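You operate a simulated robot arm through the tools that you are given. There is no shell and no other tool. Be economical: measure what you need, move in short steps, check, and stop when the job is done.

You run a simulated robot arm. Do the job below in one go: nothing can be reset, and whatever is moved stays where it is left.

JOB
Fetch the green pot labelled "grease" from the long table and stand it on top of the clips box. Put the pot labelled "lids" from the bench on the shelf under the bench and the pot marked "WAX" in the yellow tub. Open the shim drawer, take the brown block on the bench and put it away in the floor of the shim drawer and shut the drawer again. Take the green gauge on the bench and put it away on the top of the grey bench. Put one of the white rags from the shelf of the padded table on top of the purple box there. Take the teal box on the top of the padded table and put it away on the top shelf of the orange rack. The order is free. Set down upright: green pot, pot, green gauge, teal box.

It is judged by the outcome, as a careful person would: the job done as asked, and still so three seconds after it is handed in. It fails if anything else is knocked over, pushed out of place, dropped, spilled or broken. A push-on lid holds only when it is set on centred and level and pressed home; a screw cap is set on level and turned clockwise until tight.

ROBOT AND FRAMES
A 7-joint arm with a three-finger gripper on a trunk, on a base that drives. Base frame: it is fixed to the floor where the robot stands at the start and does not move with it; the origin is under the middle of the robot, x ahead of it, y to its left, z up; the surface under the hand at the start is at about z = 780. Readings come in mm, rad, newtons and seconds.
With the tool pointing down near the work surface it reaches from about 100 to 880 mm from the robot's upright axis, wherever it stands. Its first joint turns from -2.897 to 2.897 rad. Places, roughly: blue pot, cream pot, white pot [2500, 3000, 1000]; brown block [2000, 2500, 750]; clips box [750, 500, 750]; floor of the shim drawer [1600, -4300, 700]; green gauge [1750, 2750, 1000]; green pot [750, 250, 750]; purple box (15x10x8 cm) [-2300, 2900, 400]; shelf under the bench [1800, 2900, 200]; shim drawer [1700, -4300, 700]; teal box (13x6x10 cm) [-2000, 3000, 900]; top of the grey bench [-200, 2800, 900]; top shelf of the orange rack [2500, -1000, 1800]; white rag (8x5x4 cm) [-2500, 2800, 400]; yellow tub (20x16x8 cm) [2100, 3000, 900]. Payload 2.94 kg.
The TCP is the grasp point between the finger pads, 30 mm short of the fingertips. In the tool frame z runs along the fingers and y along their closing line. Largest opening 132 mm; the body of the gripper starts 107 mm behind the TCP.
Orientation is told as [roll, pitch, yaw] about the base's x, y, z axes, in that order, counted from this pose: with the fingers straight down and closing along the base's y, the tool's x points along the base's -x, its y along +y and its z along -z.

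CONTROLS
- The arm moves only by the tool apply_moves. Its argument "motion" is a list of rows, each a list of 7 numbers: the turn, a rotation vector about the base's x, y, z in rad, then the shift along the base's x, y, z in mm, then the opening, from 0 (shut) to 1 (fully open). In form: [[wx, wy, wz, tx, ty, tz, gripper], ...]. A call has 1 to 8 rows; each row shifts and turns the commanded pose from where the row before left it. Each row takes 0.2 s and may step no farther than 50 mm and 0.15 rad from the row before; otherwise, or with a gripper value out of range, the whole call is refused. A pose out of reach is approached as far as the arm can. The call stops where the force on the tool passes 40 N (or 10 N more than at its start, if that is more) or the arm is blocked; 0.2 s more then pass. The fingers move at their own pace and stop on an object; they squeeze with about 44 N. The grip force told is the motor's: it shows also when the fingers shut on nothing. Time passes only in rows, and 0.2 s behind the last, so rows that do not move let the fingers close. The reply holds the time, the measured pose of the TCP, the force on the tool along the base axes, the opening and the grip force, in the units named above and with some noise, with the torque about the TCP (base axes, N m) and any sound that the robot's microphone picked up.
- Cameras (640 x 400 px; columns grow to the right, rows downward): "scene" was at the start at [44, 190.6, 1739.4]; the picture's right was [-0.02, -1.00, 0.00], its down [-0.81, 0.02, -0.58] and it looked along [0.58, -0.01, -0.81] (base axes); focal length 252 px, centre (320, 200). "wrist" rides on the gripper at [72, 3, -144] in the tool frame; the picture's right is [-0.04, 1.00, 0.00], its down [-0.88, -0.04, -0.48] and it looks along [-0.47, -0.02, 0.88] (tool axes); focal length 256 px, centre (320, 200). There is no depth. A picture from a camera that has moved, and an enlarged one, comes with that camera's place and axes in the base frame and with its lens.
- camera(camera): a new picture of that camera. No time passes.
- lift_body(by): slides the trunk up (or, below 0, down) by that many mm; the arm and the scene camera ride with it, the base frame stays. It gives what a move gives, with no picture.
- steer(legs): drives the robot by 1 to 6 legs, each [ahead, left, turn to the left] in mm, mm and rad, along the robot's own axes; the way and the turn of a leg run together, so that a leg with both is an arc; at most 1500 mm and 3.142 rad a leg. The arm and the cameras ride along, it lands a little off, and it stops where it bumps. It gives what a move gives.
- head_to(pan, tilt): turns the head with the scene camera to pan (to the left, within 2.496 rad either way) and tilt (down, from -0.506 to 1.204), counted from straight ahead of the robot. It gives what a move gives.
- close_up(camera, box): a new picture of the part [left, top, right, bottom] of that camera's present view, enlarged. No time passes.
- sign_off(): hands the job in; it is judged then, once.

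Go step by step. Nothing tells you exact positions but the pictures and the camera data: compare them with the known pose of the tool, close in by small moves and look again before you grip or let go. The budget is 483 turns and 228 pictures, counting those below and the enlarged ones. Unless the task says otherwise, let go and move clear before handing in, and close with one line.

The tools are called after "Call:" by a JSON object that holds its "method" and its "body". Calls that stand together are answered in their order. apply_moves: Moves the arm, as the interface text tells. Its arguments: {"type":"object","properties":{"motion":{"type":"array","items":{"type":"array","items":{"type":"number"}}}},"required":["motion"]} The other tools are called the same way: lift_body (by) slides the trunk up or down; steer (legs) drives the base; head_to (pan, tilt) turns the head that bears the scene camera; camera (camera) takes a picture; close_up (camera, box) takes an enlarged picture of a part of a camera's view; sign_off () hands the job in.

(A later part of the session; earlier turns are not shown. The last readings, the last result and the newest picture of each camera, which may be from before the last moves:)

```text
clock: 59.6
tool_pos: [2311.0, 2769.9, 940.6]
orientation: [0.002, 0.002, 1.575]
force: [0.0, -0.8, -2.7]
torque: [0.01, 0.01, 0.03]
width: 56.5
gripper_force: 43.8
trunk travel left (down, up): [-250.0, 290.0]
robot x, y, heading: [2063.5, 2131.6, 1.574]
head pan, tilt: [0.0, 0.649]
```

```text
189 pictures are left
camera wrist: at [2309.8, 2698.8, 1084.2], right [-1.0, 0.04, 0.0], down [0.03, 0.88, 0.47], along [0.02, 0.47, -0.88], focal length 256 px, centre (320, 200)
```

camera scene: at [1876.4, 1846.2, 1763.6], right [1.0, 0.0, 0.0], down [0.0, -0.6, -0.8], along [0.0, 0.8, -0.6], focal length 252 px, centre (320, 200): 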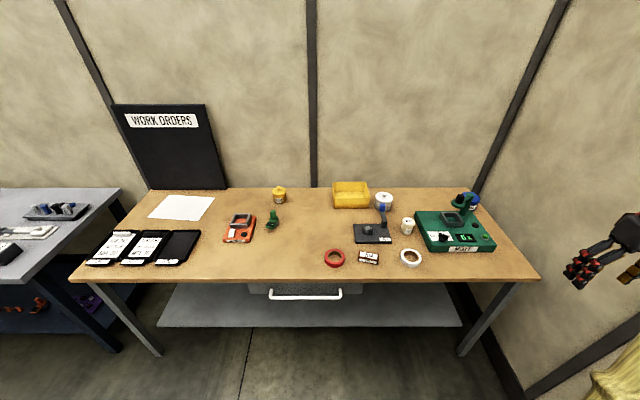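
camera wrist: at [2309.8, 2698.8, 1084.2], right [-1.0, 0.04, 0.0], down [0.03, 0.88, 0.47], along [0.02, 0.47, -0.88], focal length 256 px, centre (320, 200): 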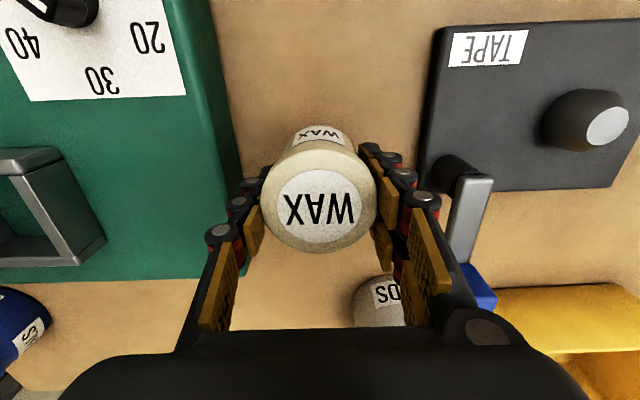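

WAX is held. I'll raise it, drive 50 mm closer, then carry it over the tub at about [2051, 3015].

Call:
{"method": "apply_moves", "body": {"motion": [[0, 0, 0, 0, 0, 48, 0], [0, 0, 0, 0, 0, 48, 0], [0, 0, 0, 0, 0, 48, 0], [0, 0, 0, -48, 0, 0, 0], [0, 0, 0, -48, 0, 0, 0], [0, 0, 0, -48, 0, 0, 0], [0, 0, 0, -48, 0, 0, 0], [0, 0, 0, -48, 0, 0, 0]]}}

Call:
{"method": "steer", "body": {"legs": [[50, 0, 0]]}}

Call:
{"method": "apply_moves", "body": {"motion": [[0, 0, 0, -14, 40, 0, 0], [0, 0, 0, 0, 48, 0, 0], [0, 0, 0, 0, 30, 0, 0]]}}

Call:
{"method": "camera", "body": {"camera": "wrist"}}

Call:
{"method": "camera", "body": {"camera": "scene"}}

```text
clock: 61.4
tool_pos: [2070.6, 2770.7, 1085.0]
orientation: [0.0, 0.0, 1.576]
force: [-0.2, -0.3, -1.0]
torque: [0.04, -0.01, -0.02]
width: 56.6
gripper_force: 43.9
trunk travel left (down, up): [-250.0, 290.0]
robot x, y, heading: [2062.9, 2129.1, 1.575]
head pan, tilt: [0.0, 0.649]
```

```text
clock: 62.3
tool_pos: [2069.3, 2821.8, 1085.9]
orientation: [0.001, 0.0, 1.577]
force: [0.2, -0.3, -1.7]
torque: [-0.04, 0.02, 0.02]
width: 56.9
gripper_force: 43.9
trunk travel left (down, up): [-250.0, 290.0]
robot x, y, heading: [2062.9, 2179.9, 1.576]
head pan, tilt: [0.0, 0.649]
```

```text
clock: 63.1
tool_pos: [2058.6, 2942.1, 1085.5]
orientation: [-0.001, 0.002, 1.578]
force: [0.3, 0.5, -1.2]
torque: [0.03, 0.01, 0.01]
width: 56.8
gripper_force: 44.1
trunk travel left (down, up): [-250.0, 290.0]
robot x, y, heading: [2058.8, 2184.0, 1.575]
head pan, tilt: [0.0, 0.649]
```

```text
188 pictures are left
camera wrist: at [2059.0, 2869.5, 1229.5], right [-1.0, 0.04, 0.0], down [0.03, 0.88, 0.47], along [0.02, 0.47, -0.88], focal length 256 px, centre (320, 200)
```

wrist: 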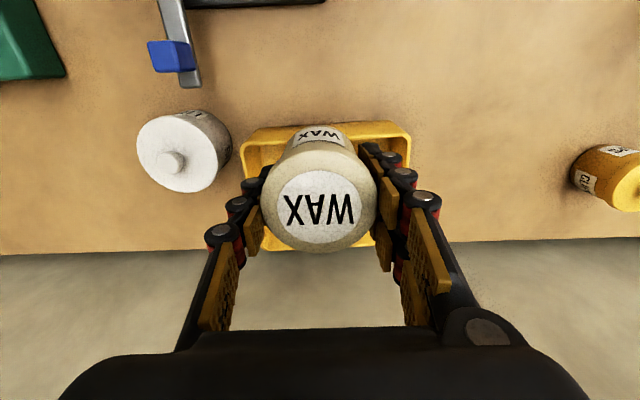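

```text
187 pictures are left
camera scene: at [1874.1, 2241.0, 1763.4], right [1.0, 0.01, 0.0], down [0.0, -0.61, -0.8], along [0.0, 0.8, -0.61], focal length 252 px, centre (320, 200)
```

scene: 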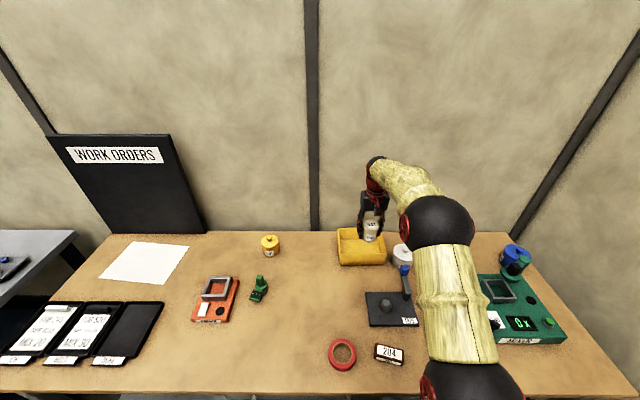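

Call:
{"method": "close_up", "body": {"camera": "scene", "box": [320, 200, 420, 280]}}

```text
5.00 times, centred on (370, 240) of scene
camera zoom: at [1874.1, 2241.0, 1763.4], right [1.0, 0.01, 0.0], down [0.0, -0.61, -0.8], along [0.0, 0.8, -0.61], focal length 1258 px, centre (70, 0)
```

zoom: 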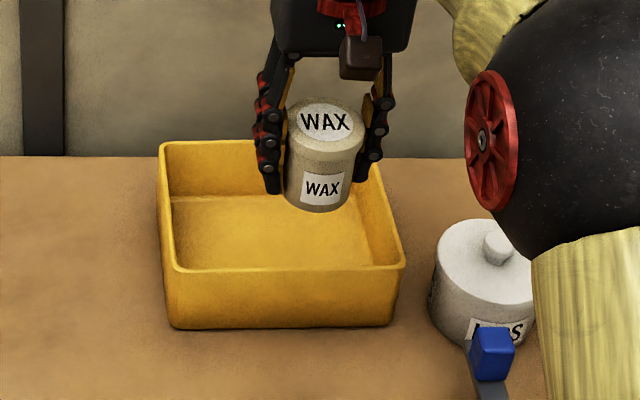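

The tub spans x 1958–2155, y 2949–3101. I'll move over its centre and lower.

Call:
{"method": "apply_moves", "body": {"motion": [[0, 0, 0, 0, 40, 0, 0], [0, 0, 0, 0, 35, 0, 0], [0, 0, 0, 0, 0, -45, 0], [0, 0, 0, 0, 0, -45, 0], [0, 0, 0, 0, 0, -45, 0], [0, 0, 0, 0, 0, -30, 0]]}}

Call:
{"method": "close_up", "body": {"camera": "scene", "box": [320, 200, 420, 280]}}

```text
clock: 64.5
tool_pos: [2057.3, 3016.9, 921.3]
orientation: [0.0, 0.004, 1.578]
force: [0.7, 0.6, -1.3]
torque: [-0.02, -0.01, 0.01]
width: 56.4
gripper_force: 44.1
trunk travel left (down, up): [-250.0, 290.0]
robot x, y, heading: [2064.3, 2177.7, 1.577]
head pan, tilt: [0.0, 0.649]
```

```text
5.00 times, centred on (370, 240) of scene
camera zoom: at [1873.9, 2241.4, 1763.4], right [1.0, 0.01, 0.0], down [0.0, -0.61, -0.8], along [0.0, 0.8, -0.61], focal length 1258 px, centre (70, 0)
```

zoom: 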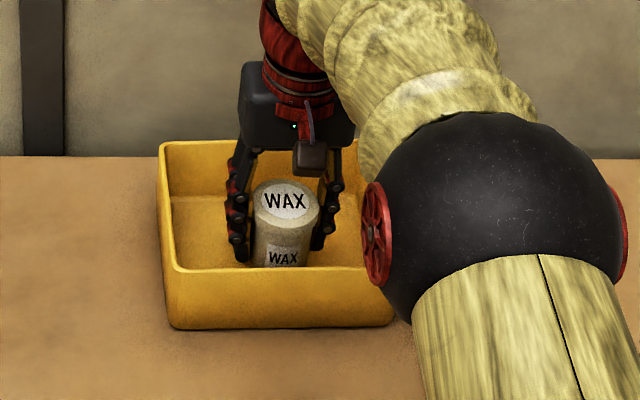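

Call:
{"method": "apply_moves", "body": {"motion": [[0, 0, 0, 0, 0, -8, 0], [0, 0, 0, 0, 0, -5, 0], [0, 0, 0, 0, 0, -4, 0]]}}

```text
clock: 65.3
tool_pos: [2055.4, 3015.4, 904.6]
orientation: [0.0, -0.001, 1.578]
force: [-0.2, -0.2, 1.3]
torque: [0.01, 0.11, -0.01]
width: 56.3
gripper_force: 43.7
trunk travel left (down, up): [-250.0, 290.0]
robot x, y, heading: [2063.5, 2181.7, 1.578]
head pan, tilt: [0.0, 0.649]
```

Call:
{"method": "apply_moves", "body": {"motion": [[0, 0, 0, 0, 0, -2, 0], [0, 0, 0, 0, 0, 0, 0]]}}

```text
clock: 65.9
tool_pos: [2056.2, 3014.3, 904.9]
orientation: [0.001, -0.005, 1.579]
force: [-0.4, 2.4, 17.5]
torque: [-0.35, 0.11, -0.06]
width: 56.7
gripper_force: 43.9
trunk travel left (down, up): [-250.0, 290.0]
robot x, y, heading: [2067.7, 2179.4, 1.578]
head pan, tilt: [0.0, 0.649]
```

The pot is firmly on the tub floor. Releasing.

Call:
{"method": "apply_moves", "body": {"motion": [[0, 0, 0, 0, 0, 1, 0.6], [0, 0, 0, 0, 0, 0, 0.75], [0, 0, 0, 0, 0, 0, 0.75], [0, 0, 0, 0, 0, 45, 0.75], [0, 0, 0, 0, 0, 45, 0.75], [0, 0, 0, 0, 0, 45, 0.75], [0, 0, 0, 0, -25, 40, 0.75], [0, 0, 0, 0, -30, 30, 0.9]]}}

Call:
{"method": "camera", "body": {"camera": "wrist"}}

```text
clock: 67.7
tool_pos: [2057.4, 2958.7, 1108.4]
orientation: [-0.001, 0.001, 1.579]
force: [0.8, -0.8, 0.2]
torque: [0.06, -0.02, 0.0]
width: 119.0
gripper_force: 0.1
trunk travel left (down, up): [-250.0, 290.0]
robot x, y, heading: [2060.3, 2181.8, 1.577]
head pan, tilt: [0.0, 0.649]
```

```text
184 pictures are left
camera wrist: at [2057.0, 2887.0, 1251.6], right [-1.0, 0.04, 0.0], down [0.03, 0.88, 0.48], along [0.02, 0.48, -0.88], focal length 256 px, centre (320, 200)
```

wrist: 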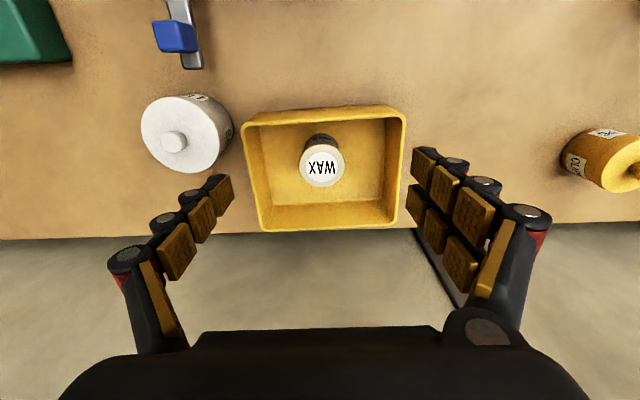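

WAX stands in the tub. Next is the LIDS pot, near [2237, 2962]; I'll move above it.

Call:
{"method": "apply_moves", "body": {"motion": [[0, 0, 0, 45, 0, 0, 0.75], [0, 0, 0, 45, 0, 0, 0.75], [0, 0, 0, 45, 0, 0, 0.75], [0, 0, 0, 45, 0, -20, 0.75], [0, 0, 0, 2, 0, -40, 0.75]]}}

Call:
{"method": "camera", "body": {"camera": "wrist"}}

Call:
{"method": "close_up", "body": {"camera": "scene", "box": [370, 220, 430, 280]}}

```text
clock: 68.9
tool_pos: [2234.6, 2958.1, 1044.9]
orientation: [0.001, 0.0, 1.577]
force: [-0.4, 0.5, 0.9]
torque: [-0.01, 0.0, 0.01]
width: 99.0
gripper_force: 0.0
trunk travel left (down, up): [-250.0, 290.0]
robot x, y, heading: [2066.7, 2179.6, 1.582]
head pan, tilt: [0.0, 0.649]
```

```text
183 pictures are left
camera wrist: at [2233.9, 2887.5, 1188.7], right [-1.0, 0.04, 0.0], down [0.03, 0.88, 0.48], along [0.02, 0.47, -0.88], focal length 256 px, centre (320, 200)
```

wrist: 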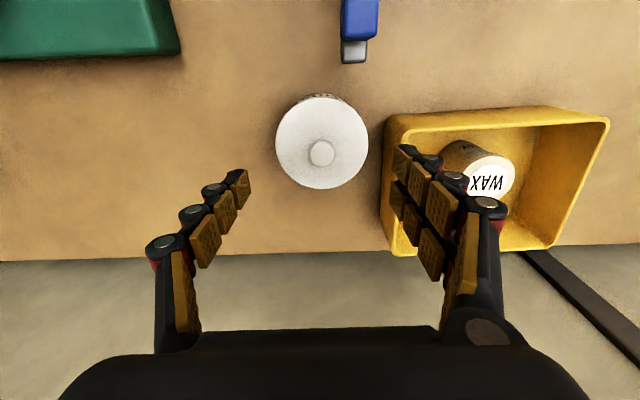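

```text
6.67 times, centred on (400, 250) of scene
camera zoom: at [1874.3, 2241.2, 1763.4], right [1.0, 0.01, 0.0], down [0.0, -0.61, -0.8], along [-0.01, 0.8, -0.61], focal length 1677 px, centre (-213, -133)
```

zoom: 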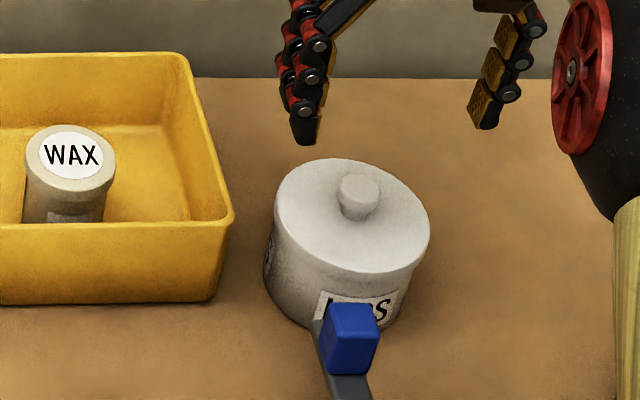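

The LIDS pot is about 97 mm across with the tub and crank near, so I'll turn the gripper 45° for clearance and open fully.

Call:
{"method": "apply_moves", "body": {"motion": [[0, 0, -0.131, 0, 0, 0, 1], [0, 0, -0.131, 0, 0, 0, 1], [0, 0, -0.131, 0, 0, 0, 1], [0, 0, -0.131, 0, 0, 0, 1], [0, 0, -0.131, 0, 0, 0, 1], [0, 0, -0.131, 0, 0, 0, 1], [0, 0, 0, 0, 0, 0, 1]]}}

Call:
{"method": "camera", "body": {"camera": "wrist"}}

```text
clock: 70.5
tool_pos: [2239.8, 2958.9, 1046.8]
orientation: [-0.001, 0.002, 0.789]
force: [0.6, -1.1, 0.2]
torque: [-0.01, 0.01, 0.0]
width: 132.0
gripper_force: 0.0
trunk travel left (down, up): [-250.0, 290.0]
robot x, y, heading: [2063.6, 2182.0, 1.578]
head pan, tilt: [0.0, 0.649]
```

```text
181 pictures are left
camera wrist: at [2188.1, 2911.1, 1191.0], right [-0.68, 0.73, 0.0], down [0.65, 0.6, 0.47], along [0.35, 0.32, -0.88], focal length 256 px, centre (320, 200)
```

wrist: 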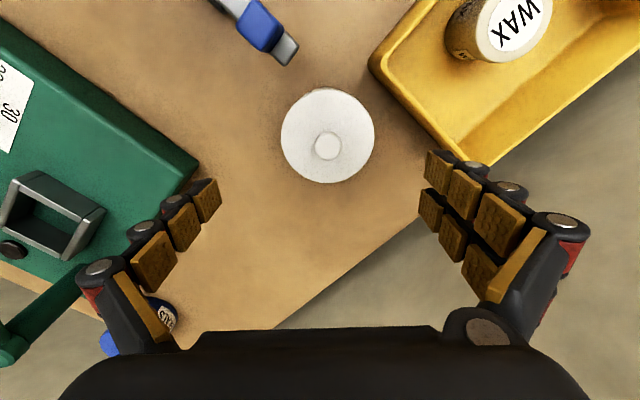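

Call:
{"method": "apply_moves", "body": {"motion": [[0, 0, 0, -5, 2, -45, 1], [0, 0, 0, 0, 0, -40, 1], [0, 0, 0, 0, 0, -20, 1]]}}

Call:
{"method": "camera", "body": {"camera": "wrist"}}

Call:
{"method": "close_up", "body": {"camera": "scene", "box": [370, 220, 430, 280]}}

```text
clock: 71.3
tool_pos: [2235.3, 2960.8, 940.9]
orientation: [0.001, 0.001, 0.791]
force: [-0.5, 0.7, -0.2]
torque: [0.0, 0.03, -0.01]
width: 132.1
gripper_force: 0.1
trunk travel left (down, up): [-250.0, 290.0]
robot x, y, heading: [2062.7, 2181.6, 1.576]
head pan, tilt: [0.0, 0.649]
```

```text
180 pictures are left
camera wrist: at [2184.6, 2912.8, 1085.2], right [-0.68, 0.73, 0.0], down [0.65, 0.6, 0.47], along [0.35, 0.32, -0.88], focal length 256 px, centre (320, 200)
```

wrist: 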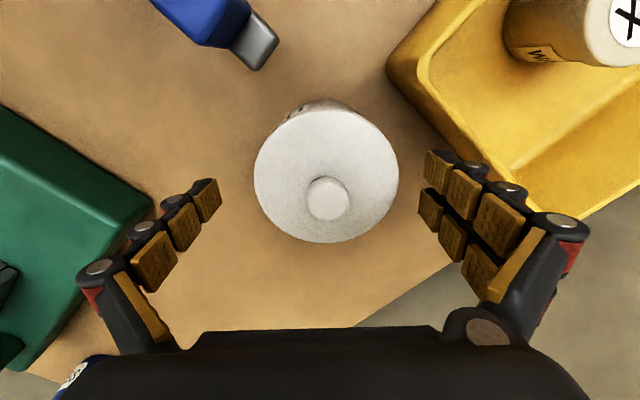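

```text
6.67 times, centred on (400, 250) of scene
camera zoom: at [1874.1, 2240.5, 1763.5], right [1.0, 0.01, 0.0], down [0.0, -0.6, -0.8], along [0.0, 0.8, -0.6], focal length 1677 px, centre (-213, -133)
```

zoom: 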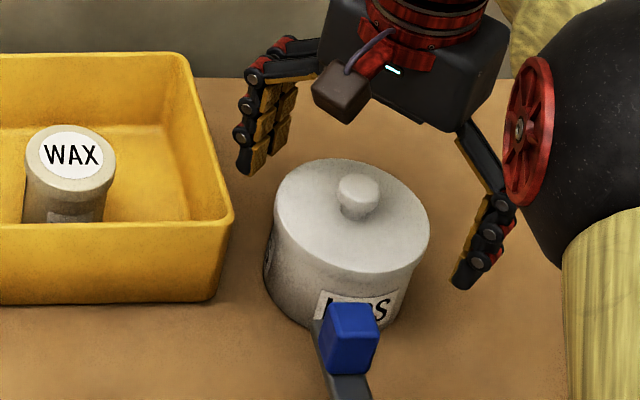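

Call:
{"method": "apply_moves", "body": {"motion": [[0, 0, 0, -3, 1, -25, 1], [0, 0, 0, 0, 0, -19, 1], [0, 0, 0, 0, 0, 0, 0], [0, 0, 0, 0, 0, 0, 0], [0, 0, 0, 0, 0, 0, 0], [0, 0, 0, 0, 0, 0, 0], [0, 0, 0, 0, 0, 0, 0]]}}

Call:
{"method": "camera", "body": {"camera": "wrist"}}

Call:
{"method": "close_up", "body": {"camera": "scene", "box": [370, 220, 430, 280]}}

```text
clock: 72.9
tool_pos: [2230.3, 2962.9, 896.9]
orientation: [0.002, 0.002, 0.79]
force: [-0.6, -0.1, 0.9]
torque: [-0.12, -0.1, -0.01]
width: 89.4
gripper_force: 35.5
trunk travel left (down, up): [-250.0, 290.0]
robot x, y, heading: [2063.7, 2183.3, 1.58]
head pan, tilt: [0.0, 0.649]
```

```text
178 pictures are left
camera wrist: at [2179.3, 2913.2, 1040.9], right [-0.68, 0.73, 0.0], down [0.65, 0.6, 0.47], along [0.35, 0.32, -0.88], focal length 256 px, centre (320, 200)
```

wrist: 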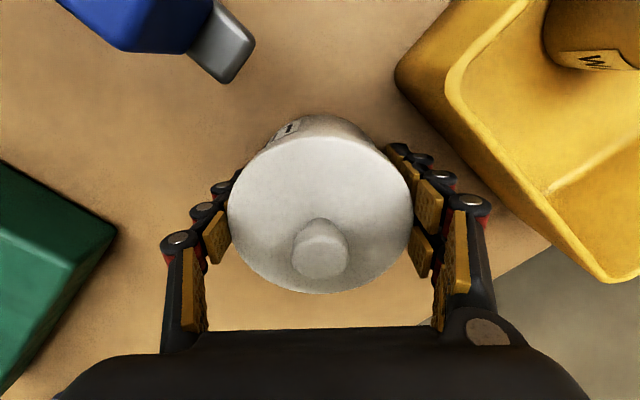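

```text
6.67 times, centred on (400, 250) of scene
camera zoom: at [1874.0, 2240.4, 1763.5], right [1.0, 0.01, 0.0], down [0.0, -0.6, -0.8], along [0.0, 0.8, -0.6], focal length 1677 px, centre (-213, -133)
```

zoom: 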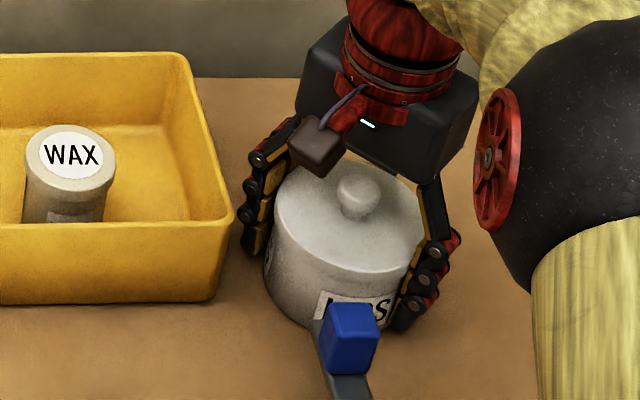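

Call:
{"method": "apply_moves", "body": {"motion": [[0, 0, 0, 0, 0, 0, 0], [0, 0, 0, 0, 0, 0, 0], [0, 0, 0, 0, 0, 0, 0], [0, 0, 0, 0, 0, 6, 0], [0, 0, 0, 0, 0, 14, 0]]}}

Call:
{"method": "close_up", "body": {"camera": "scene", "box": [370, 220, 430, 280]}}

```text
clock: 74.1
tool_pos: [2231.2, 2960.9, 916.2]
orientation: [0.001, 0.002, 0.791]
force: [-0.3, -0.5, -1.6]
torque: [0.0, 0.0, 0.0]
width: 89.6
gripper_force: 44.4
trunk travel left (down, up): [-250.0, 290.0]
robot x, y, heading: [2065.9, 2182.6, 1.575]
head pan, tilt: [0.0, 0.649]
heard: snap
```

```text
6.67 times, centred on (400, 250) of scene
camera zoom: at [1874.1, 2240.6, 1763.4], right [1.0, 0.01, 0.0], down [0.0, -0.6, -0.8], along [0.0, 0.8, -0.6], focal length 1677 px, centre (-213, -133)
```

zoom: 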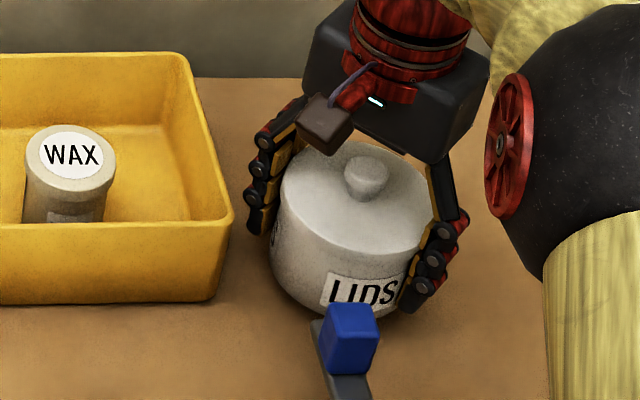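

I heard a snap. I'll look closely at the lid seam before doing anything more.

Call:
{"method": "close_up", "body": {"camera": "scene", "box": [392, 235, 422, 270]}}

Call:
{"method": "camera", "body": {"camera": "wrist"}}

```text
11.43 times, centred on (407, 252) of scene
camera zoom: at [1874.1, 2240.6, 1763.4], right [1.0, 0.01, 0.0], down [0.0, -0.6, -0.8], along [0.0, 0.8, -0.6], focal length 2875 px, centre (-674, -400)
```

zoom: 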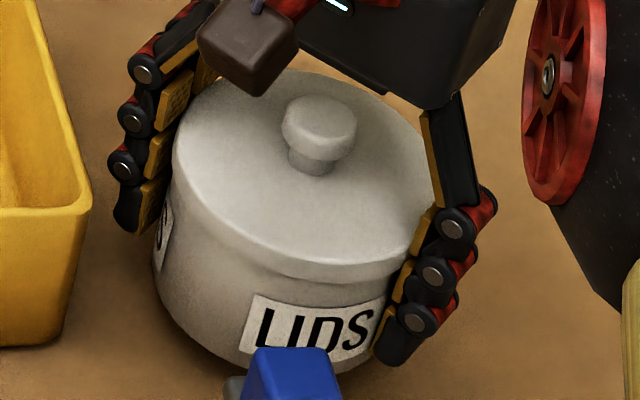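

```text
174 pictures are left
camera wrist: at [2180.1, 2912.6, 1059.4], right [-0.68, 0.73, 0.0], down [0.65, 0.6, 0.47], along [0.35, 0.32, -0.88], focal length 256 px, centre (320, 200)
```

wrist: 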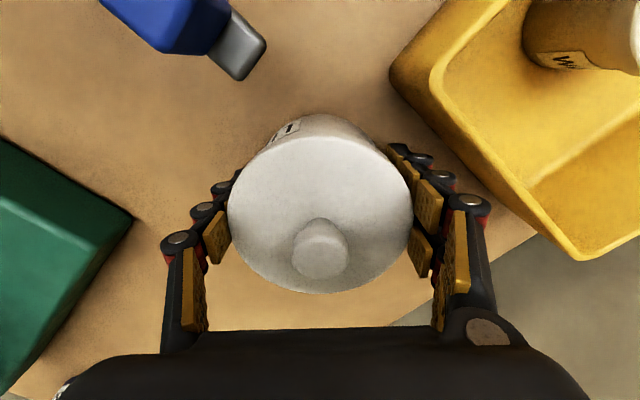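

The pot moved as one piece, but the snap may mean the lid worked loose. I'll set the pot down on a free bench spot at about [1800, 2690], press the lid home there, and regrip the body.

Call:
{"method": "apply_moves", "body": {"motion": [[0, 0, 0, 0, 0, 40, 0], [0, 0, 0, 0, 0, 45, 0], [0, 0, 0, 0, 0, 45, 0], [0, 0, 0, -40, -25, 0, 0], [0, 0, 0, -40, -25, 0, 0], [0, 0, 0, -40, -25, 0, 0], [0, 0, 0, -40, -25, 0, 0], [0, 0, 0, -40, -25, 0, 0]]}}

Call:
{"method": "apply_moves", "body": {"motion": [[0, 0, 0, -40, -25, 0, 0], [0, 0, 0, -40, -25, 0, 0], [0, 0, 0, -40, -25, 0, 0], [0, 0, 0, -40, -25, 0, 0], [0, 0, 0, -40, -25, 0, 0], [0, 0, 0, -31, -21, 0, 0]]}}

Call:
{"method": "camera", "body": {"camera": "scene"}}

Call:
{"method": "camera", "body": {"camera": "wrist"}}

```text
clock: 75.9
tool_pos: [2028.5, 2834.5, 1046.6]
orientation: [0.0, 0.001, 0.792]
force: [0.2, 0.3, -1.9]
torque: [0.0, 0.0, -0.02]
width: 89.4
gripper_force: 43.8
trunk travel left (down, up): [-250.0, 290.0]
robot x, y, heading: [2063.7, 2184.7, 1.577]
head pan, tilt: [0.0, 0.649]
```

```text
clock: 77.3
tool_pos: [1799.6, 2691.0, 1047.7]
orientation: [-0.001, 0.001, 0.789]
force: [-0.2, 0.1, -1.7]
torque: [0.04, 0.01, 0.01]
width: 89.3
gripper_force: 44.1
trunk travel left (down, up): [-250.0, 290.0]
robot x, y, heading: [2063.1, 2182.0, 1.576]
head pan, tilt: [0.0, 0.649]
```

```text
173 pictures are left
camera scene: at [1873.3, 2240.1, 1763.4], right [1.0, 0.01, 0.0], down [0.0, -0.6, -0.8], along [0.0, 0.8, -0.6], focal length 252 px, centre (320, 200)
```

scene: 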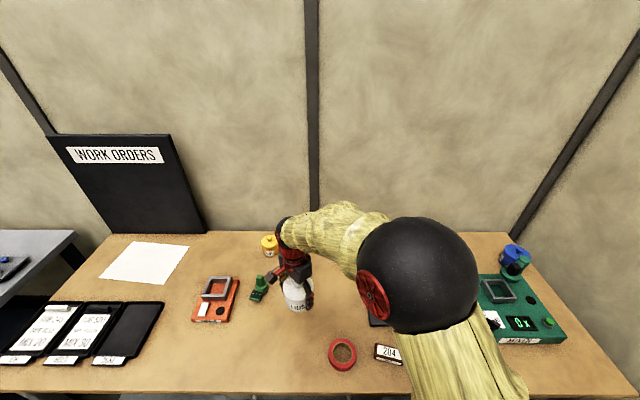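

```text
172 pictures are left
camera wrist: at [1749.2, 2641.6, 1191.8], right [-0.68, 0.73, 0.0], down [0.65, 0.6, 0.47], along [0.35, 0.32, -0.88], focal length 256 px, centre (320, 200)
```

wrist: 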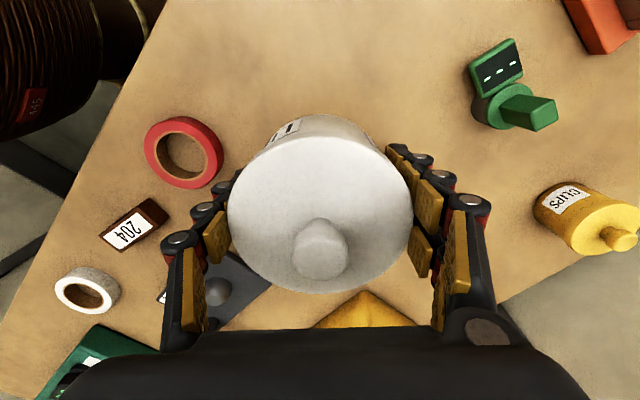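

Now lowering onto the free bench area.

Call:
{"method": "apply_moves", "body": {"motion": [[0, 0, 0, 0, 0, -45, 0], [0, 0, 0, 0, 0, -45, 0], [0, 0, 0, 0, 0, -40, 0], [0, 0, 0, 0, 0, -14, 0], [0, 0, 0, 0, 0, -3, 0], [0, 0, 0, 0, 0, -2, 0]]}}

```text
clock: 78.7
tool_pos: [1798.1, 2690.1, 897.7]
orientation: [-0.002, 0.003, 0.791]
force: [-0.5, 0.7, -1.9]
torque: [0.0, 0.01, -0.02]
width: 89.8
gripper_force: 43.3
trunk travel left (down, up): [-250.0, 290.0]
robot x, y, heading: [2062.5, 2181.8, 1.58]
head pan, tilt: [0.0, 0.649]
```

Call:
{"method": "apply_moves", "body": {"motion": [[0, 0, 0, 0, 0, -2, 0], [0, 0, 0, 0, 0, -2, 0], [0, 0, 0, 0, 0, 0, 0]]}}

```text
clock: 79.5
tool_pos: [1798.2, 2691.7, 896.6]
orientation: [0.004, -0.001, 0.79]
force: [1.3, -3.3, 25.2]
torque: [-0.52, -0.33, 0.0]
width: 89.4
gripper_force: 43.4
trunk travel left (down, up): [-250.0, 290.0]
robot x, y, heading: [2065.9, 2182.9, 1.579]
head pan, tilt: [0.0, 0.649]
```

Call:
{"method": "apply_moves", "body": {"motion": [[0, 0, 0, 0, 0, 2, 1], [0, 0, 0, 0, 0, 0, 1], [0, 0, 0, 0, 0, 0, 1], [0, 0, 0, 0, 0, 0, 1], [0, 0, 0, 0, 0, 45, 1], [0, 0, 0, 0, 0, 45, 1], [0, 0, 0, 0, 0, 20, 1]]}}

Call:
{"method": "close_up", "body": {"camera": "scene", "box": [270, 260, 330, 320]}}

Call:
{"method": "camera", "body": {"camera": "wrist"}}

```text
clock: 81.1
tool_pos: [1798.3, 2689.9, 1003.7]
orientation: [0.0, 0.002, 0.792]
force: [0.0, 0.3, 0.3]
torque: [0.0, 0.0, -0.03]
width: 132.0
gripper_force: 0.1
trunk travel left (down, up): [-250.0, 290.0]
robot x, y, heading: [2065.9, 2180.4, 1.576]
head pan, tilt: [0.0, 0.649]
heard: snap
```

```text
6.67 times, centred on (300, 290) of scene
camera zoom: at [1873.7, 2240.2, 1763.4], right [1.0, 0.01, 0.0], down [0.0, -0.6, -0.8], along [0.0, 0.8, -0.6], focal length 1677 px, centre (453, -400)
```

zoom: 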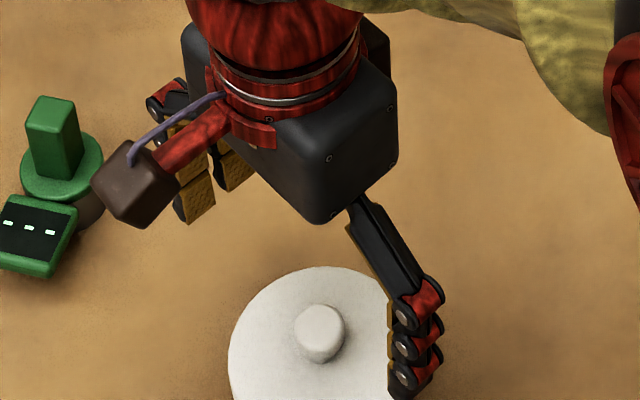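

```text
170 pictures are left
camera wrist: at [1747.9, 2641.4, 1148.1], right [-0.68, 0.73, 0.0], down [0.65, 0.6, 0.47], along [0.35, 0.32, -0.88], focal length 256 px, centre (320, 200)
```

wrist: 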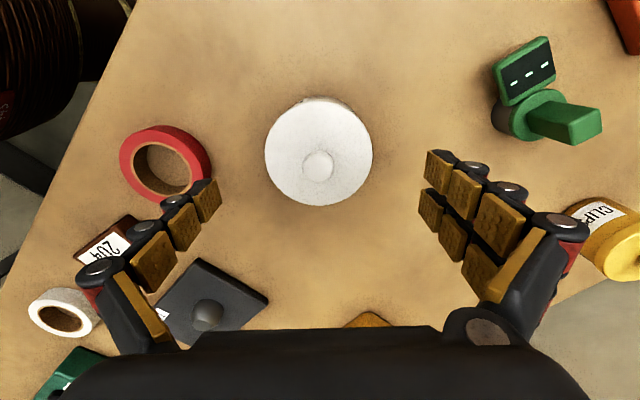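

A second snap on release suggests the lid re-latched. To be sure, I'll press the knob down with closed fingers.

Call:
{"method": "apply_moves", "body": {"motion": [[0, 0, 0, 3, -1, 20, 0], [0, 0, 0, 0, 0, 0, 0], [0, 0, 0, 0, 0, 0, 0], [0, 0, 0, 0, 0, 0, 0], [0, 0, 0, 0, 0, 0, 0], [0, 0, 0, 0, 0, 0, 0], [0, 0, 0, 0, 0, 0, 0], [0, 0, 0, 0, 0, 0, 0]]}}

Call:
{"method": "apply_moves", "body": {"motion": [[0, 0, 0, 0, 0, -15, 0], [0, 0, 0, 0, 0, -10, 0], [0, 0, 0, 0, 0, -8, 0], [0, 0, 0, 0, 0, -5, 0], [0, 0, 0, 0, 0, -5, 0], [0, 0, 0, 0, 0, -5, 0], [0, 0, 0, 0, 0, -5, 0]]}}

Call:
{"method": "camera", "body": {"camera": "wrist"}}

```text
clock: 82.9
tool_pos: [1801.0, 2690.8, 1023.7]
orientation: [0.0, 0.003, 0.79]
force: [0.3, -0.6, -0.2]
torque: [-0.03, 0.02, -0.03]
width: 0.3
gripper_force: 1.8
trunk travel left (down, up): [-250.0, 290.0]
robot x, y, heading: [2067.7, 2179.9, 1.574]
head pan, tilt: [0.0, 0.649]
```

```text
clock: 84.4
tool_pos: [1800.0, 2693.5, 982.1]
orientation: [0.009, -0.003, 0.79]
force: [1.2, -2.4, 16.7]
torque: [-0.04, -0.07, 0.04]
width: 6.0
gripper_force: 28.3
trunk travel left (down, up): [-250.0, 290.0]
robot x, y, heading: [2063.0, 2184.6, 1.575]
head pan, tilt: [0.0, 0.649]
stopped in row 7: the force on the tool passed its limit at 44 N (the readings are from after the stop); the commanded pose is now the measured one
```

```text
169 pictures are left
camera wrist: at [1750.9, 2643.1, 1125.6], right [-0.68, 0.73, 0.01], down [0.65, 0.59, 0.48], along [0.34, 0.33, -0.88], focal length 256 px, centre (320, 200)
```

wrist: 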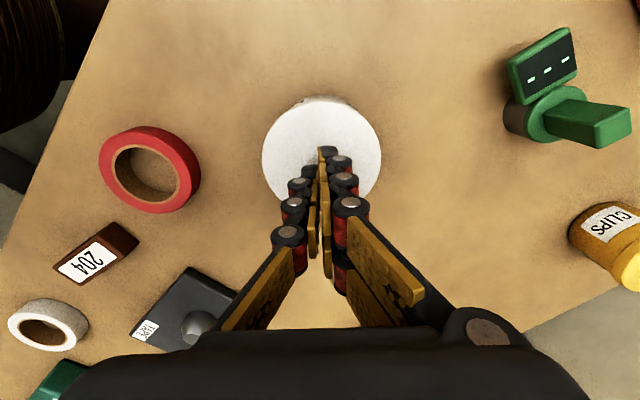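

No further snap, so the lid is home. Now I'll back off, align with the pot and tilt the tool so the fingers reach forward, gripping the body from the side as needed for the low shelf.

Call:
{"method": "apply_moves", "body": {"motion": [[0, 0, 0, 0, 0, 45, 0], [0, 0, 0, 0, 0, 45, 0.5], [0, 0, 0, 0, 0, 45, 1], [0, 0, 0.131, 0, 0, 0, 1], [0, 0, 0.131, 0, 0, 0, 1], [0, 0, 0.131, 0, 0, 0, 1], [0, 0, 0.131, 0, 0, 0, 1], [0, 0, 0.131, 0, 0, 0, 1]]}}

Call:
{"method": "steer", "body": {"legs": [[-200, 0, 0], [0, 262, 0]]}}

Call:
{"method": "apply_moves", "body": {"motion": [[0, 0, 0.131, 45, 0, 0, 1], [0, 0, 0, 45, 0, 0, 1], [0, 0, 0, 45, 0, 0, 1], [0, 0, 0, 45, 0, 0, 1], [0, 0, 0, 45, 0, 0, 1], [0, 0, 0, 35, 0, 0, 1]]}}

```text
clock: 86.2
tool_pos: [1800.4, 2691.4, 1114.1]
orientation: [0.006, 0.0, 1.449]
force: [0.0, -0.6, 0.8]
torque: [-0.05, -0.04, 0.02]
width: 110.8
gripper_force: 0.1
trunk travel left (down, up): [-250.0, 290.0]
robot x, y, heading: [2064.1, 2181.7, 1.579]
head pan, tilt: [0.0, 0.649]
```

```text
clock: 89.3
tool_pos: [1540.4, 2490.9, 1114.5]
orientation: [0.006, 0.001, 1.441]
force: [-0.1, -0.4, -1.2]
torque: [0.0, 0.01, -0.02]
width: 131.6
gripper_force: 0.0
trunk travel left (down, up): [-250.0, 290.0]
robot x, y, heading: [1800.2, 1978.6, 1.57]
head pan, tilt: [0.0, 0.649]
```

```text
clock: 90.7
tool_pos: [1801.0, 2491.9, 1115.7]
orientation: [0.005, -0.001, 1.572]
force: [0.0, -0.2, 0.1]
torque: [0.01, 0.01, 0.0]
width: 131.9
gripper_force: 0.0
trunk travel left (down, up): [-250.0, 290.0]
robot x, y, heading: [1801.2, 1977.2, 1.57]
head pan, tilt: [0.0, 0.649]
```

Now tilting 60° forward in free air.

Call:
{"method": "apply_moves", "body": {"motion": [[0.15, 0, 0, 0, 0, 0, 1], [0.15, 0, 0, 0, 0, 0, 1], [0.15, 0, 0, 0, 0, 0, 1], [0.15, 0, 0, 0, 0, 0, 1], [0.15, 0, 0, 0, 0, 0, 1], [0.15, 0, 0, 0, 0, 0, 1], [0.147, 0, 0, 0, 0, 0, 1]]}}

Call:
{"method": "camera", "body": {"camera": "wrist"}}

Call:
{"method": "camera", "body": {"camera": "scene"}}

```text
clock: 92.5
tool_pos: [1799.3, 2478.9, 1055.7]
orientation: [0.012, -0.88, 1.569]
force: [0.3, 1.7, 0.4]
torque: [-0.12, 0.04, 0.02]
width: 132.0
gripper_force: 0.0
trunk travel left (down, up): [-250.0, 290.0]
robot x, y, heading: [1797.4, 1980.2, 1.573]
head pan, tilt: [0.0, 0.649]
stopped in row 7: the arm was blocked; the commanded pose is now the measured one
```

```text
168 pictures are left
camera wrist: at [1799.9, 2323.1, 1092.1], right [-1.0, 0.02, 0.04], down [0.04, 0.19, 0.98], along [0.01, 0.98, -0.19], focal length 256 px, centre (320, 200)
```

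wrist: 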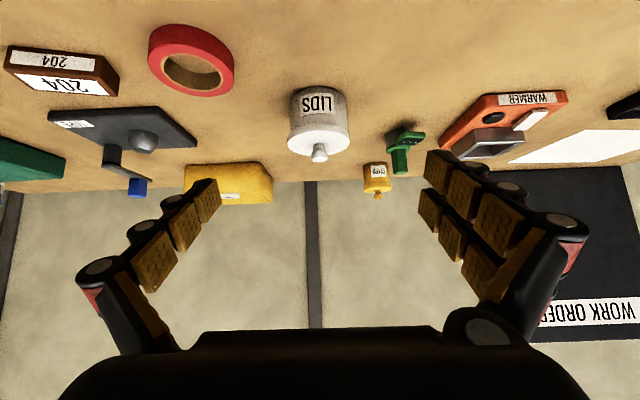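

```text
167 pictures are left
camera scene: at [1610.7, 2040.2, 1763.4], right [1.0, 0.0, 0.0], down [0.0, -0.61, -0.8], along [0.0, 0.8, -0.61], focal length 252 px, centre (320, 200)
```

scene: 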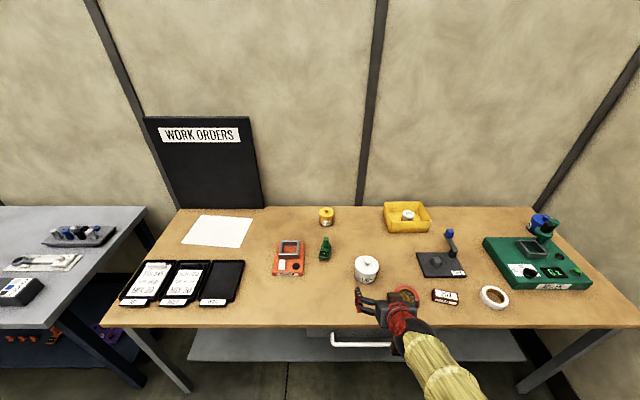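

Tilt of 50° is reached, enough. The pot is in line with the fingers; I'll lower and approach it from the front.

Call:
{"method": "apply_moves", "body": {"motion": [[0, 0, 0, 1, 20, -40, 1], [0, 0, 0, 1, 20, -40, 1], [0, 0, 0, 0, 20, -40, 1], [0, 0, 0, 0, 20, -35, 1]]}}

Call:
{"method": "camera", "body": {"camera": "wrist"}}

Call:
{"method": "close_up", "body": {"camera": "scene", "box": [310, 240, 430, 340]}}

```text
clock: 93.5
tool_pos: [1801.3, 2562.6, 905.6]
orientation: [0.013, -0.885, 1.57]
force: [0.3, 1.2, 1.5]
torque: [-0.2, -0.01, -0.01]
width: 131.8
gripper_force: 0.1
out of reach, approached as far as the arm can: row 1
trunk travel left (down, up): [-250.0, 290.0]
robot x, y, heading: [1798.7, 1979.3, 1.575]
head pan, tilt: [0.0, 0.649]
```

```text
166 pictures are left
camera wrist: at [1801.3, 2405.3, 940.5], right [-1.0, 0.02, 0.04], down [0.04, 0.19, 0.98], along [0.01, 0.98, -0.19], focal length 256 px, centre (320, 200)
```

wrist: 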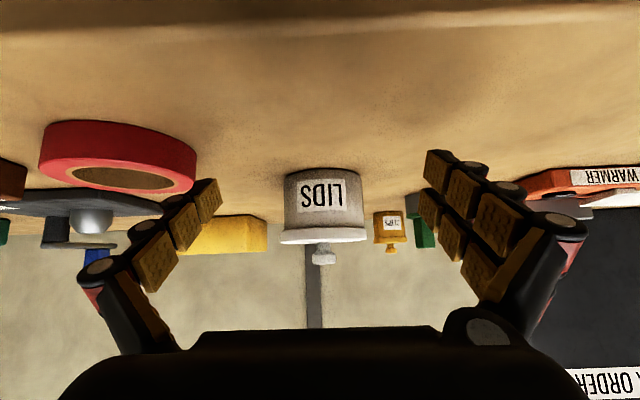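

```text
4.00 times, centred on (370, 290) of scene
camera zoom: at [1610.6, 2040.0, 1763.2], right [1.0, 0.0, 0.0], down [0.0, -0.61, -0.8], along [0.0, 0.8, -0.61], focal length 1006 px, centre (120, -160)
```

zoom: 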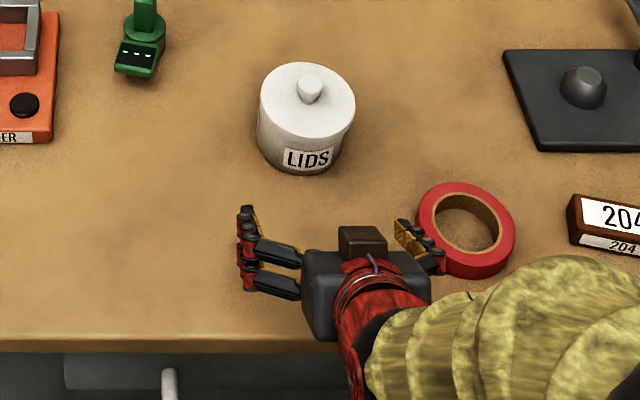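

Call:
{"method": "apply_moves", "body": {"motion": [[0, 0, 0, -4, 0, -8, 0.86], [0, 0, 0, 0, 0, -7, 0.86], [0, 0, 0, 0, 30, 0, 0.86], [0, 0, 0, 0, 25, 0, 0.86]]}}

Call:
{"method": "camera", "body": {"camera": "wrist"}}

Call:
{"method": "close_up", "body": {"camera": "scene", "box": [310, 240, 430, 340]}}

```text
clock: 94.5
tool_pos: [1798.2, 2614.1, 887.5]
orientation: [0.012, -0.887, 1.569]
force: [0.2, 0.5, 0.2]
torque: [0.08, 0.11, -0.01]
width: 114.4
gripper_force: 0.5
trunk travel left (down, up): [-250.0, 290.0]
robot x, y, heading: [1802.3, 1976.3, 1.571]
head pan, tilt: [0.0, 0.649]
```

```text
164 pictures are left
camera wrist: at [1799.5, 2457.4, 922.4], right [-1.0, 0.02, 0.04], down [0.04, 0.19, 0.98], along [0.01, 0.98, -0.19], focal length 256 px, centre (320, 200)
```

wrist: 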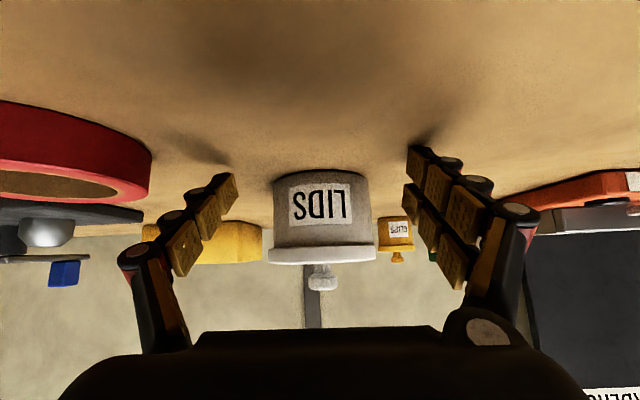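

```text
4.00 times, centred on (370, 290) of scene
camera zoom: at [1610.8, 2038.8, 1763.5], right [1.0, 0.0, 0.0], down [0.0, -0.6, -0.8], along [0.0, 0.8, -0.6], focal length 1006 px, centre (120, -160)
```

zoom: 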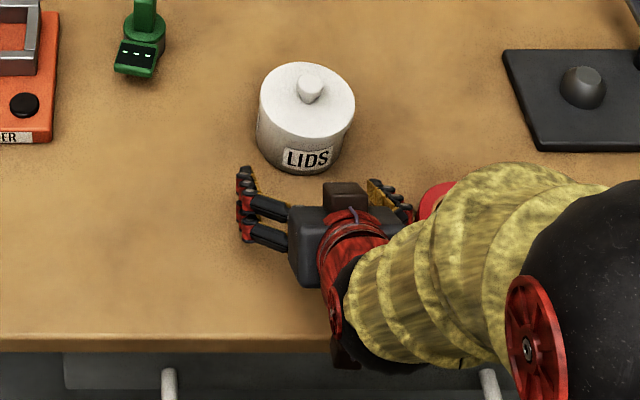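

Call:
{"method": "apply_moves", "body": {"motion": [[0, 0, 0, 0, 35, 3, 0.86], [0, 0, 0, 0, 32, 0, 0.86], [0, 0, 0, 0, 0, 0, 0.86]]}}

Call:
{"method": "camera", "body": {"camera": "wrist"}}

Call:
{"method": "close_up", "body": {"camera": "scene", "box": [310, 240, 430, 340]}}

```text
clock: 95.3
tool_pos: [1799.6, 2680.0, 891.4]
orientation: [0.013, -0.883, 1.57]
force: [0.1, -0.3, -0.1]
torque: [0.03, 0.04, 0.01]
width: 113.6
gripper_force: 0.1
trunk travel left (down, up): [-250.0, 290.0]
robot x, y, heading: [1803.7, 1979.2, 1.57]
head pan, tilt: [0.0, 0.649]
```

```text
162 pictures are left
camera wrist: at [1800.6, 2523.1, 927.0], right [-1.0, 0.02, 0.04], down [0.04, 0.19, 0.98], along [0.01, 0.98, -0.19], focal length 256 px, centre (320, 200)
```

wrist: 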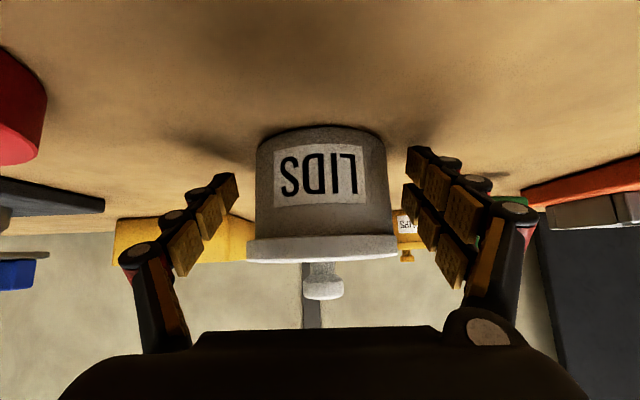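

```text
4.00 times, centred on (370, 290) of scene
camera zoom: at [1610.7, 2038.8, 1763.4], right [1.0, 0.0, 0.0], down [0.0, -0.6, -0.8], along [0.0, 0.8, -0.6], focal length 1006 px, centre (120, -160)
```

zoom: 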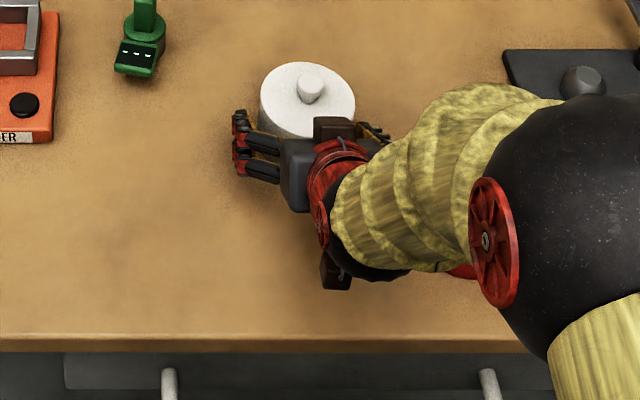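

Call:
{"method": "apply_moves", "body": {"motion": [[0, 0, 0, 0, 0, 0, 0.3], [0, 0, 0, 0, 0, 0, 0], [0, 0, 0, 0, 0, 0, 0], [0, 0, 0, 0, 0, 0, 0], [0, 0, 0, 0, 0, 0, 0], [0, 0, 0, 0, 0, 0, 0]]}}

Call:
{"method": "camera", "body": {"camera": "wrist"}}

```text
clock: 96.7
tool_pos: [1800.2, 2679.5, 891.5]
orientation: [0.013, -0.884, 1.571]
force: [-3.0, -0.6, 3.8]
torque: [0.01, 0.06, 0.04]
width: 88.8
gripper_force: 44.2
trunk travel left (down, up): [-250.0, 290.0]
robot x, y, heading: [1799.7, 1982.9, 1.571]
head pan, tilt: [0.0, 0.649]
```

```text
160 pictures are left
camera wrist: at [1800.5, 2522.6, 927.4], right [-1.0, 0.02, 0.04], down [0.04, 0.19, 0.98], along [0.01, 0.98, -0.19], focal length 256 px, centre (320, 200)
```

wrist: 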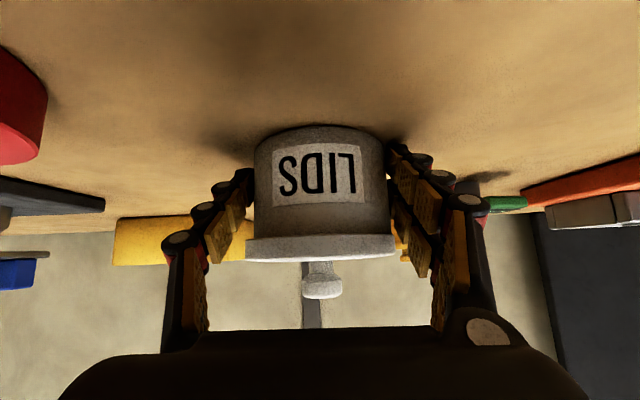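

The body is gripped cleanly below the lid. Lifting and backing away from the bench.

Call:
{"method": "apply_moves", "body": {"motion": [[0, 0, 0, 0, 0, 10, 0], [0, 0, 0, 0, 0, 25, 0], [0, 0, 0, 0, 0, 40, 0]]}}

Call:
{"method": "camera", "body": {"camera": "wrist"}}

Call:
{"method": "steer", "body": {"legs": [[-420, 0, 0]]}}

Call:
{"method": "camera", "body": {"camera": "scene"}}

```text
clock: 97.5
tool_pos: [1801.3, 2680.7, 965.1]
orientation: [0.011, -0.882, 1.57]
force: [0.6, -0.9, -2.5]
torque: [0.08, -0.05, -0.01]
width: 88.8
gripper_force: 43.9
trunk travel left (down, up): [-250.0, 290.0]
robot x, y, heading: [1800.8, 1976.5, 1.577]
head pan, tilt: [0.0, 0.649]
```

```text
159 pictures are left
camera wrist: at [1800.7, 2524.0, 1000.0], right [-1.0, 0.02, 0.04], down [0.04, 0.19, 0.98], along [0.01, 0.98, -0.19], focal length 256 px, centre (320, 200)
```

wrist: 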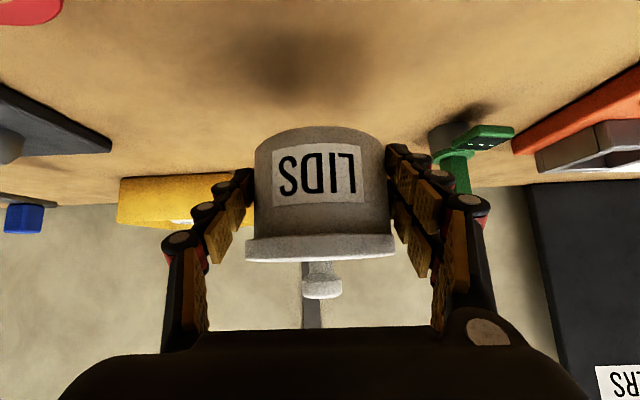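

```text
clock: 100.1
tool_pos: [1800.5, 2269.8, 966.1]
orientation: [0.011, -0.883, 1.572]
force: [-0.1, -0.1, -2.1]
torque: [-0.03, -0.01, -0.03]
width: 88.8
gripper_force: 44.1
trunk travel left (down, up): [-250.0, 290.0]
robot x, y, heading: [1799.5, 1568.8, 1.574]
head pan, tilt: [0.0, 0.649]
```

```text
158 pictures are left
camera scene: at [1611.3, 1627.1, 1763.5], right [1.0, 0.0, 0.0], down [0.0, -0.6, -0.8], along [0.0, 0.8, -0.6], focal length 252 px, centre (320, 200)
```

scene: 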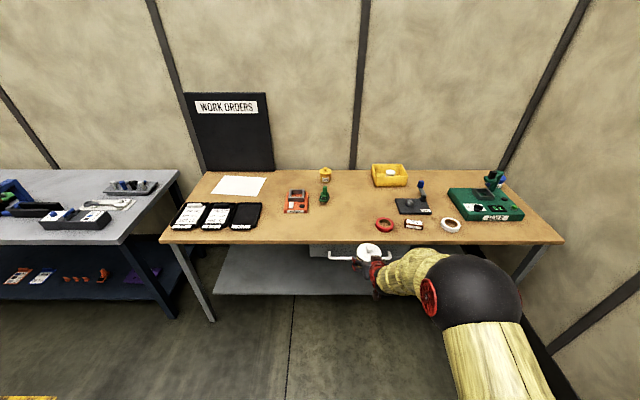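

The shelf under the bench is empty (front edge y≈2620, z≈200). Lowering the trunk and then the arm.

Call:
{"method": "lift_body", "body": {"by": -249}}

Call:
{"method": "apply_moves", "body": {"motion": [[0, 0, 0, 0, 0, -45, 0], [0, 0, 0, 0, 0, -45, 0], [0, 0, 0, 0, 0, -45, 0], [0, 0, 0, 0, 0, -45, 0], [0, 0, 0, 0, 0, -45, 0], [0, 0, 0, 0, 0, -45, 0]]}}

Call:
{"method": "camera", "body": {"camera": "scene"}}

```text
clock: 102.7
tool_pos: [1799.3, 2270.5, 716.3]
orientation: [0.013, -0.884, 1.573]
force: [0.4, -0.4, -1.8]
torque: [-0.05, -0.01, 0.0]
width: 88.6
gripper_force: 44.2
trunk travel left (down, up): [-1.0, 539.0]
robot x, y, heading: [1800.0, 1569.2, 1.571]
head pan, tilt: [0.0, 0.649]
```

```text
clock: 104.0
tool_pos: [1797.7, 2271.9, 448.5]
orientation: [0.012, -0.885, 1.57]
force: [1.1, 0.9, -0.2]
torque: [-0.15, 0.0, 0.0]
width: 88.7
gripper_force: 44.2
trunk travel left (down, up): [-1.0, 539.0]
robot x, y, heading: [1801.7, 1565.9, 1.575]
head pan, tilt: [0.0, 0.649]
```

```text
157 pictures are left
camera scene: at [1611.2, 1626.8, 1514.4], right [1.0, 0.0, 0.0], down [0.0, -0.6, -0.8], along [0.0, 0.8, -0.6], focal length 252 px, centre (320, 200)
```

scene: 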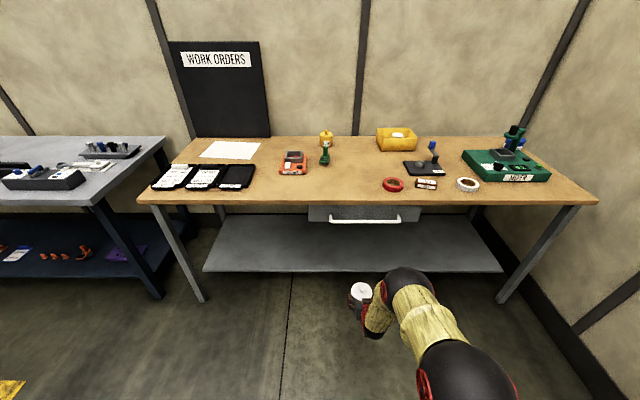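

Shelf is at z≈203, front edge y≈2611. Lowering further to just above shelf level, then driving in.

Call:
{"method": "apply_moves", "body": {"motion": [[0, 0, 0, 0, 0, -45, 0], [0, 0, 0, 0, 0, -45, 0], [0, 0, 0, 0, 0, -45, 0], [0, 0, 0, 0, 0, -35, 0]]}}

Call:
{"method": "camera", "body": {"camera": "wrist"}}

Call:
{"method": "camera", "body": {"camera": "scene"}}

```text
clock: 105.0
tool_pos: [1797.2, 2272.7, 276.6]
orientation: [0.012, -0.885, 1.572]
force: [-1.0, 0.9, -0.9]
torque: [-0.13, 0.03, -0.01]
width: 88.7
gripper_force: 44.1
trunk travel left (down, up): [-1.0, 539.0]
robot x, y, heading: [1797.6, 1567.3, 1.572]
head pan, tilt: [0.0, 0.649]
```

```text
156 pictures are left
camera wrist: at [1798.8, 2116.4, 313.0], right [-1.0, 0.02, 0.04], down [0.04, 0.19, 0.98], along [0.01, 0.98, -0.19], focal length 256 px, centre (320, 200)
```

wrist: 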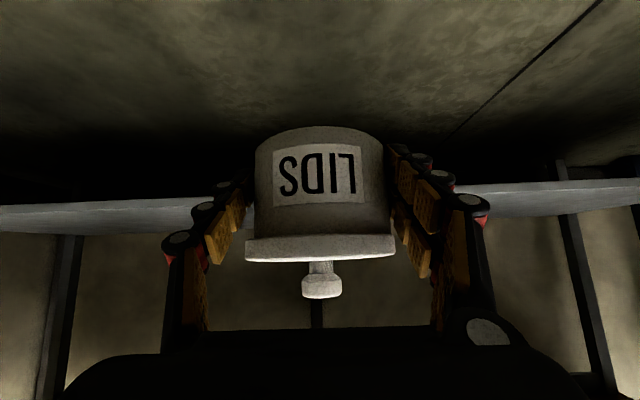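

```text
155 pictures are left
camera scene: at [1611.3, 1627.0, 1514.4], right [1.0, 0.0, 0.0], down [0.0, -0.6, -0.8], along [0.0, 0.8, -0.6], focal length 252 px, centre (320, 200)
```

scene: 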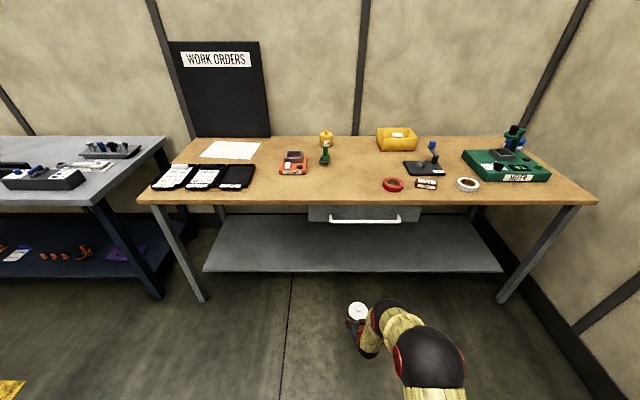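

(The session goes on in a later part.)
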